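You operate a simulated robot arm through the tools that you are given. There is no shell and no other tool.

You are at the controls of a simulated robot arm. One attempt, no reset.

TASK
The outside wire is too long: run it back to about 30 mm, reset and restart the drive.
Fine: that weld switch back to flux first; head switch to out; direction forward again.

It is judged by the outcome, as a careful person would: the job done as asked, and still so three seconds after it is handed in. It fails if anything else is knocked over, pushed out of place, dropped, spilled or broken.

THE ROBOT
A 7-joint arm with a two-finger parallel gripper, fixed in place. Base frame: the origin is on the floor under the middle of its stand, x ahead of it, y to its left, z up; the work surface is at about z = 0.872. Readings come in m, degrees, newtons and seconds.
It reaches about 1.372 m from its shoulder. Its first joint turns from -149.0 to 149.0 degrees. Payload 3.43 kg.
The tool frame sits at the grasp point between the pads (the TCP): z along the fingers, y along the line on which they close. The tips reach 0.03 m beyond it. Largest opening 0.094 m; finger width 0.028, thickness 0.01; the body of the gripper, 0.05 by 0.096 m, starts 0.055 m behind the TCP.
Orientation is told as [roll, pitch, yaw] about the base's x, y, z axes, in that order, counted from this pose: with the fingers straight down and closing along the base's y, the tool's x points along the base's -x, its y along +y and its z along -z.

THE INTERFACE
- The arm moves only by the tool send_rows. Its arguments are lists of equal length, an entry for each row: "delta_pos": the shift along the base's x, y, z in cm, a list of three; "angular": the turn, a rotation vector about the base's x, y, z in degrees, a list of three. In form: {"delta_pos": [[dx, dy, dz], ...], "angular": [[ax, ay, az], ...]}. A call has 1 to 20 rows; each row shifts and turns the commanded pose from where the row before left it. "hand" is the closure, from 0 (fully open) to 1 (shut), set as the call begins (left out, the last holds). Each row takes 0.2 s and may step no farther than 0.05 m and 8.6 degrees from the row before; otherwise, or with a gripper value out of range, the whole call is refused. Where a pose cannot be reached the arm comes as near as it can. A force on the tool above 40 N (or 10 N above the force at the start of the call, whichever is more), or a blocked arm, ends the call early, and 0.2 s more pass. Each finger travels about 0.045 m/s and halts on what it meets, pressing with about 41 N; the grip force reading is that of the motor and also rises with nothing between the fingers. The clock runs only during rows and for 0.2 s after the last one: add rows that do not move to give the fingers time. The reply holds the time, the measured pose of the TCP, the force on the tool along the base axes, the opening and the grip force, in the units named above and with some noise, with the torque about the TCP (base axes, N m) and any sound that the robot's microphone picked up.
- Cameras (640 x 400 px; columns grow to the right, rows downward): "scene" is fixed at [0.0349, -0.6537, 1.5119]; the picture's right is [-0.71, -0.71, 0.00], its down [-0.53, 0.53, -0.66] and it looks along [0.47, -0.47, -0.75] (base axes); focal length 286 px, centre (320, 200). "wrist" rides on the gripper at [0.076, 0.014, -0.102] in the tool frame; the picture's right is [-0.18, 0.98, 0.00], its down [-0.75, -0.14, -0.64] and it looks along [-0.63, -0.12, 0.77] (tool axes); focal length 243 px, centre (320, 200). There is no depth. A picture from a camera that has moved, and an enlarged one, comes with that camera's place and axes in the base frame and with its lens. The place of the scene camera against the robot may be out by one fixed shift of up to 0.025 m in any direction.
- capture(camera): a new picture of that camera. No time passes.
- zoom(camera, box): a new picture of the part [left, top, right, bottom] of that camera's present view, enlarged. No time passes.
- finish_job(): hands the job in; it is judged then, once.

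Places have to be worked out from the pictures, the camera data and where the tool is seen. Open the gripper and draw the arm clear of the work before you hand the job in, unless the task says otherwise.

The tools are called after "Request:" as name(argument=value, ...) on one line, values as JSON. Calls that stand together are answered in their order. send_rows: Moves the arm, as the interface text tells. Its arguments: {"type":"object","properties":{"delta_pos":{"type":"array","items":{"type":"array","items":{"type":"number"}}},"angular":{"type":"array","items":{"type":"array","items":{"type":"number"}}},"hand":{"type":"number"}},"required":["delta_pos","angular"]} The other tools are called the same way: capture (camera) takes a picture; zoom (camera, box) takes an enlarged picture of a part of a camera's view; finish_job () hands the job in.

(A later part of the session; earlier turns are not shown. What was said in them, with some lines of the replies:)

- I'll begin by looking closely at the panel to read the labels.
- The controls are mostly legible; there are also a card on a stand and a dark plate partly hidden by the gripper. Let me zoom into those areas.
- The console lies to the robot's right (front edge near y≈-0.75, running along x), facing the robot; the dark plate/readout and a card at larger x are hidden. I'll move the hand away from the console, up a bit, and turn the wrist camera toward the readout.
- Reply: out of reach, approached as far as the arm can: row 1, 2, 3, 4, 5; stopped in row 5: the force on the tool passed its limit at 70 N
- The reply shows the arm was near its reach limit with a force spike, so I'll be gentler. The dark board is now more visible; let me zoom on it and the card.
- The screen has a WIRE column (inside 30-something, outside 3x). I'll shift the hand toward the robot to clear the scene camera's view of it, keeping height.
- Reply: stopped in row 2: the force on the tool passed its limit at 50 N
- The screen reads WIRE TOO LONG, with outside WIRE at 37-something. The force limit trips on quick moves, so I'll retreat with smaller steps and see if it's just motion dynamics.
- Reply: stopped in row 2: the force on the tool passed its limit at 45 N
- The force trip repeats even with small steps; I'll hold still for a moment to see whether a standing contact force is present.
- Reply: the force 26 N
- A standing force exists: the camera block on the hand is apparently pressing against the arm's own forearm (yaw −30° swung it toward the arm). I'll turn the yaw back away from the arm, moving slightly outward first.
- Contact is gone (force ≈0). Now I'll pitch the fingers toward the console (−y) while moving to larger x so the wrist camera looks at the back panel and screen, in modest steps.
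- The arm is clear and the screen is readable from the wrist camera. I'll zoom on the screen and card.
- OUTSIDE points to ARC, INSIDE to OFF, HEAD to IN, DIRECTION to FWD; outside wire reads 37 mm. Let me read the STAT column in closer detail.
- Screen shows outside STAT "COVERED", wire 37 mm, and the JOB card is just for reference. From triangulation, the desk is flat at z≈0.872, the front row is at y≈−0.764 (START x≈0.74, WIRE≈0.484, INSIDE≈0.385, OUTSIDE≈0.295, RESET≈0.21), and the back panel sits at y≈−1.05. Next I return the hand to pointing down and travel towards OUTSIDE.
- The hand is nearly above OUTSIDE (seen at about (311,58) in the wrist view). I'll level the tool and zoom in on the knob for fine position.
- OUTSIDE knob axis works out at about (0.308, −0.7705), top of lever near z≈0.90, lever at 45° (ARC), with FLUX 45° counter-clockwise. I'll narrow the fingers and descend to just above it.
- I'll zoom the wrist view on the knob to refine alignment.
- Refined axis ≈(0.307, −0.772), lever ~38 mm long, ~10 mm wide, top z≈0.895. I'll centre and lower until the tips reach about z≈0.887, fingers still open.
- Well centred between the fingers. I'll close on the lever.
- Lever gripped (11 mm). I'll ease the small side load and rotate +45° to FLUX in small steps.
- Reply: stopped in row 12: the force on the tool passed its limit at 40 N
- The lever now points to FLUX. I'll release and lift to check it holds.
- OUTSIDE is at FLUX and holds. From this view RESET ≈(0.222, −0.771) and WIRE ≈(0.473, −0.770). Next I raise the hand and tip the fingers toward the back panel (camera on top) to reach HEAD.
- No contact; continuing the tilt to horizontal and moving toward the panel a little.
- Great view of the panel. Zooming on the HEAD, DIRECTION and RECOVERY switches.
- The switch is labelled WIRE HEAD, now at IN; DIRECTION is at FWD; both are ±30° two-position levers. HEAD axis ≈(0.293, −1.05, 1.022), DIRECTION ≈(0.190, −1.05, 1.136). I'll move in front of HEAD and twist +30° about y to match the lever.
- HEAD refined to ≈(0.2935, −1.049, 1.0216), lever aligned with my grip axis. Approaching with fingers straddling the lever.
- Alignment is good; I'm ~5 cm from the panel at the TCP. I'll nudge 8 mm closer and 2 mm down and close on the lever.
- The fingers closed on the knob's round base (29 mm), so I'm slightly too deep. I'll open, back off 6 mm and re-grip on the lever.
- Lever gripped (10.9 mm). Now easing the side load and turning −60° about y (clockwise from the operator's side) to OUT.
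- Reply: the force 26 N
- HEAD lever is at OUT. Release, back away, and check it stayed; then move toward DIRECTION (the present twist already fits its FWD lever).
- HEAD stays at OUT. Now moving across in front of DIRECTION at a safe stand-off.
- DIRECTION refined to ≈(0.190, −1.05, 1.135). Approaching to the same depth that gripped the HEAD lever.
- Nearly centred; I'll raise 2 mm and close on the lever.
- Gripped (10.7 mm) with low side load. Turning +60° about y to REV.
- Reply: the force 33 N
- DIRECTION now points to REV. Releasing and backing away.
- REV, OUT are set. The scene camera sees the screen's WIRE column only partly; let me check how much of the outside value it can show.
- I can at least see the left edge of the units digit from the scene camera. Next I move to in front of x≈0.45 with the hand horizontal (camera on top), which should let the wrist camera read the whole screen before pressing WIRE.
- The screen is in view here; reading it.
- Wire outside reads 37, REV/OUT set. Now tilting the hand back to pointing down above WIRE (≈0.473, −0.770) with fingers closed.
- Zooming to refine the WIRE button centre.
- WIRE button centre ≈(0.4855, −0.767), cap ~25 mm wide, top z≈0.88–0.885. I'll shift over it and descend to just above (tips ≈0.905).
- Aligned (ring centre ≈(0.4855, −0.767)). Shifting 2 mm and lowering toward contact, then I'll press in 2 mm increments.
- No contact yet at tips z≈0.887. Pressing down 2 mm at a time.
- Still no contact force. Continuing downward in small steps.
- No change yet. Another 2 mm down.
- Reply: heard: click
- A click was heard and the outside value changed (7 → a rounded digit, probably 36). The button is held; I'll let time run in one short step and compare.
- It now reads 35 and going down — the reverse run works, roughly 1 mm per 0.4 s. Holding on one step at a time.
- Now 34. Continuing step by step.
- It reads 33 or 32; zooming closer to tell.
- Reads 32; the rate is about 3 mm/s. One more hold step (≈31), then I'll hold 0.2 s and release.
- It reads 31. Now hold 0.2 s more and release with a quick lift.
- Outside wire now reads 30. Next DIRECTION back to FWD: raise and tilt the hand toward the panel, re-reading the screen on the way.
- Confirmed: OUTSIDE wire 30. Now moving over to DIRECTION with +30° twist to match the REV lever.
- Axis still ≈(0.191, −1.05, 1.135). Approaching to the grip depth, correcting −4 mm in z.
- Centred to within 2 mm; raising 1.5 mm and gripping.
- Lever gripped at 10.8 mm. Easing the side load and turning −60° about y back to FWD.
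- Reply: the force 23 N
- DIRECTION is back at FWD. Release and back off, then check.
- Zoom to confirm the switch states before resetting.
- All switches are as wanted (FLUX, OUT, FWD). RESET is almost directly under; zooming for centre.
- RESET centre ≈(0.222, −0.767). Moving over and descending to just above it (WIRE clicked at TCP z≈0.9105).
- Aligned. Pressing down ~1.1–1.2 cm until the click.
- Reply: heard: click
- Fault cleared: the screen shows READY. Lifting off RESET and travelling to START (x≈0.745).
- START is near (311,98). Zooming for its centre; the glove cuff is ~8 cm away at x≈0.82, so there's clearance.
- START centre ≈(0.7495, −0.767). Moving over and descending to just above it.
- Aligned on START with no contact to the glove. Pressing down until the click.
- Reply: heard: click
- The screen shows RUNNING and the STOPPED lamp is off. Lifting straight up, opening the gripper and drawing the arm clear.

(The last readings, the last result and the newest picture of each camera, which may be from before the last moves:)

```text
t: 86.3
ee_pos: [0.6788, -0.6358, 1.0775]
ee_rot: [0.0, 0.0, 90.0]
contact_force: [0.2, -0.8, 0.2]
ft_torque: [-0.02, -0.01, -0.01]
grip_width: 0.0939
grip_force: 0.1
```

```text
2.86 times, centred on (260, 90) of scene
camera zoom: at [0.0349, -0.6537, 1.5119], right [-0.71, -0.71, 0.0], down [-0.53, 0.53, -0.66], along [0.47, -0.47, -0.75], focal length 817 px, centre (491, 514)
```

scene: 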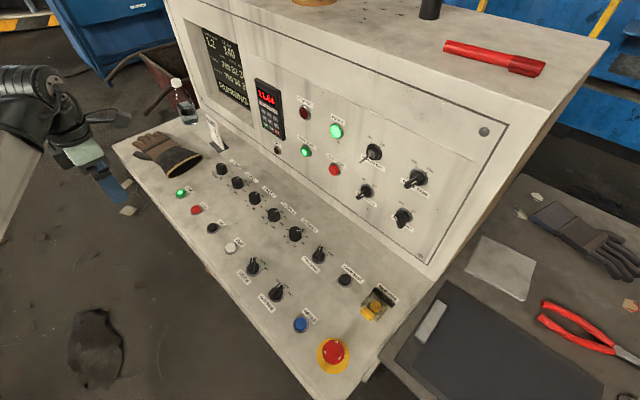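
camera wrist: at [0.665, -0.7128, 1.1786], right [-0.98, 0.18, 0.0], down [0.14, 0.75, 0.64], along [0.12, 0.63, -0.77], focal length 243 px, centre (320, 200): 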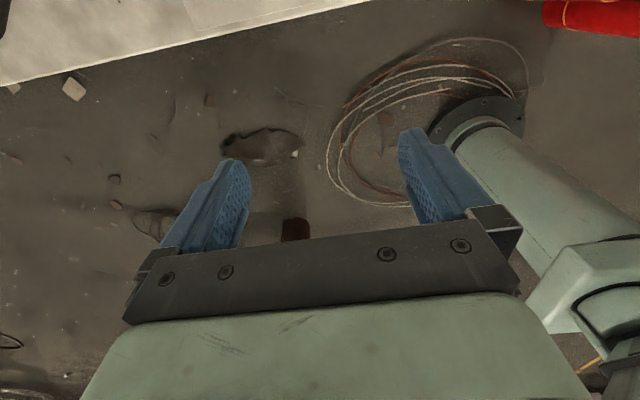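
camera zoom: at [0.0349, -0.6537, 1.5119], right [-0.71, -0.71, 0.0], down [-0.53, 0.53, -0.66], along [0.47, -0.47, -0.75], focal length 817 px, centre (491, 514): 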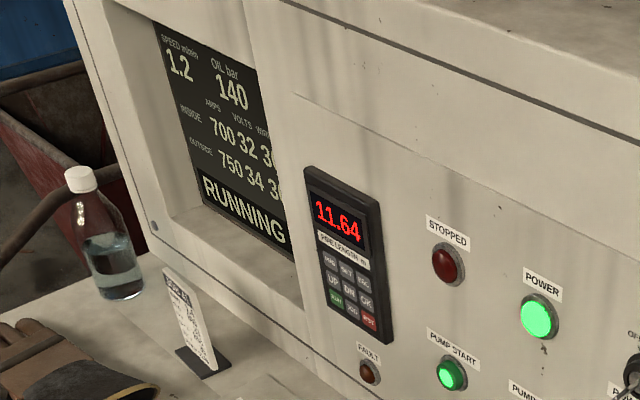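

Drive is RUNNING, pipe length is counting, faults are clear. One last zoom to confirm all switches and loose items before handing in.

Request:
zoom(camera="scene", box=[340, 130, 450, 240])

Request:
zoom(camera="scene", box=[160, 150, 320, 340])

Request:
zoom(camera="scene", box=[246, 80, 258, 94])

```text
3.64 times, centred on (395, 185) of scene
camera zoom: at [0.0349, -0.6537, 1.5119], right [-0.71, -0.71, 0.0], down [-0.53, 0.53, -0.66], along [0.47, -0.47, -0.75], focal length 1040 px, centre (47, 254)
```

zoom: 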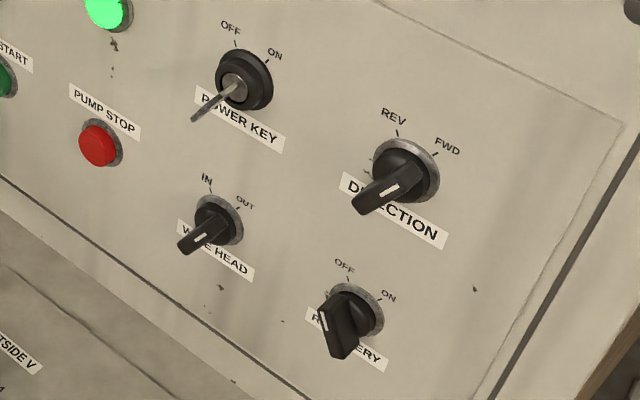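

```text
2.11 times, centred on (240, 245) of scene
camera zoom: at [0.0349, -0.6537, 1.5119], right [-0.71, -0.71, 0.0], down [-0.53, 0.53, -0.66], along [0.47, -0.47, -0.75], focal length 602 px, centre (488, 105)
```

zoom: 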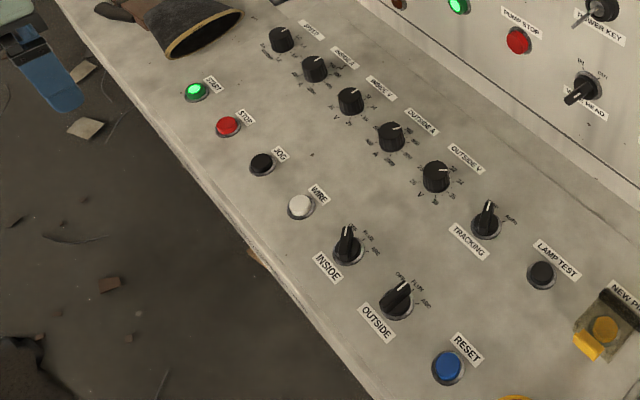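

```text
16.00 times, centred on (252, 87) of scene
camera zoom: at [0.0349, -0.6537, 1.5119], right [-0.71, -0.71, 0.0], down [-0.53, 0.53, -0.66], along [0.47, -0.47, -0.75], focal length 4577 px, centre (1408, 2008)
```

zoom: 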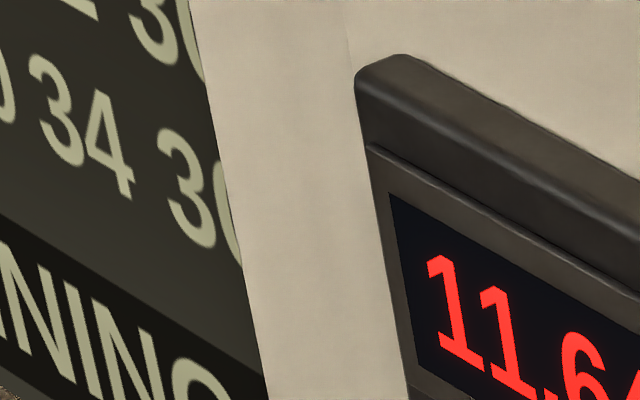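

Everything checks out: OUTSIDE at FLUX, HEAD at OUT, DIRECTION at FWD, wire at 30 mm, the fault reset and the drive RUNNING. The gripper is open and clear, so I'm handing in.

Request:
finish_job()

```text
The job is handed in.
```

The outside wire is back to 30 mm, the fault is reset and the drive is running again. The job is handed in; I don't have the verdict on it.

1. **Weld switch:** I turned the OUTSIDE switch from ARC back to FLUX first.
2. **Head and direction:** I set WIRE HEAD from IN to OUT and turned DIRECTION to REV for the run-back.
3. **Wire:** I held WIRE until the screen went from 37 to 30 mm, then let go.
4. **Direction:** I turned DIRECTION back to FWD.
5. **Reset and restart:** RESET cleared the fault and the screen showed READY. After START it showed RUNNING, the STOPPED lamp went out and the pipe length began counting up.

Early on, three moves tripped the force limit because the hand's camera pressed against the robot's own arm. I turned it away before doing any of the work. At the last look nothing on the console or bench appeared moved, and the gripper was open and clear.

The JOB 41 card lists different speed, amp and volt values from those on the screen. I left the dials as they were, since you didn't ask for them to change.
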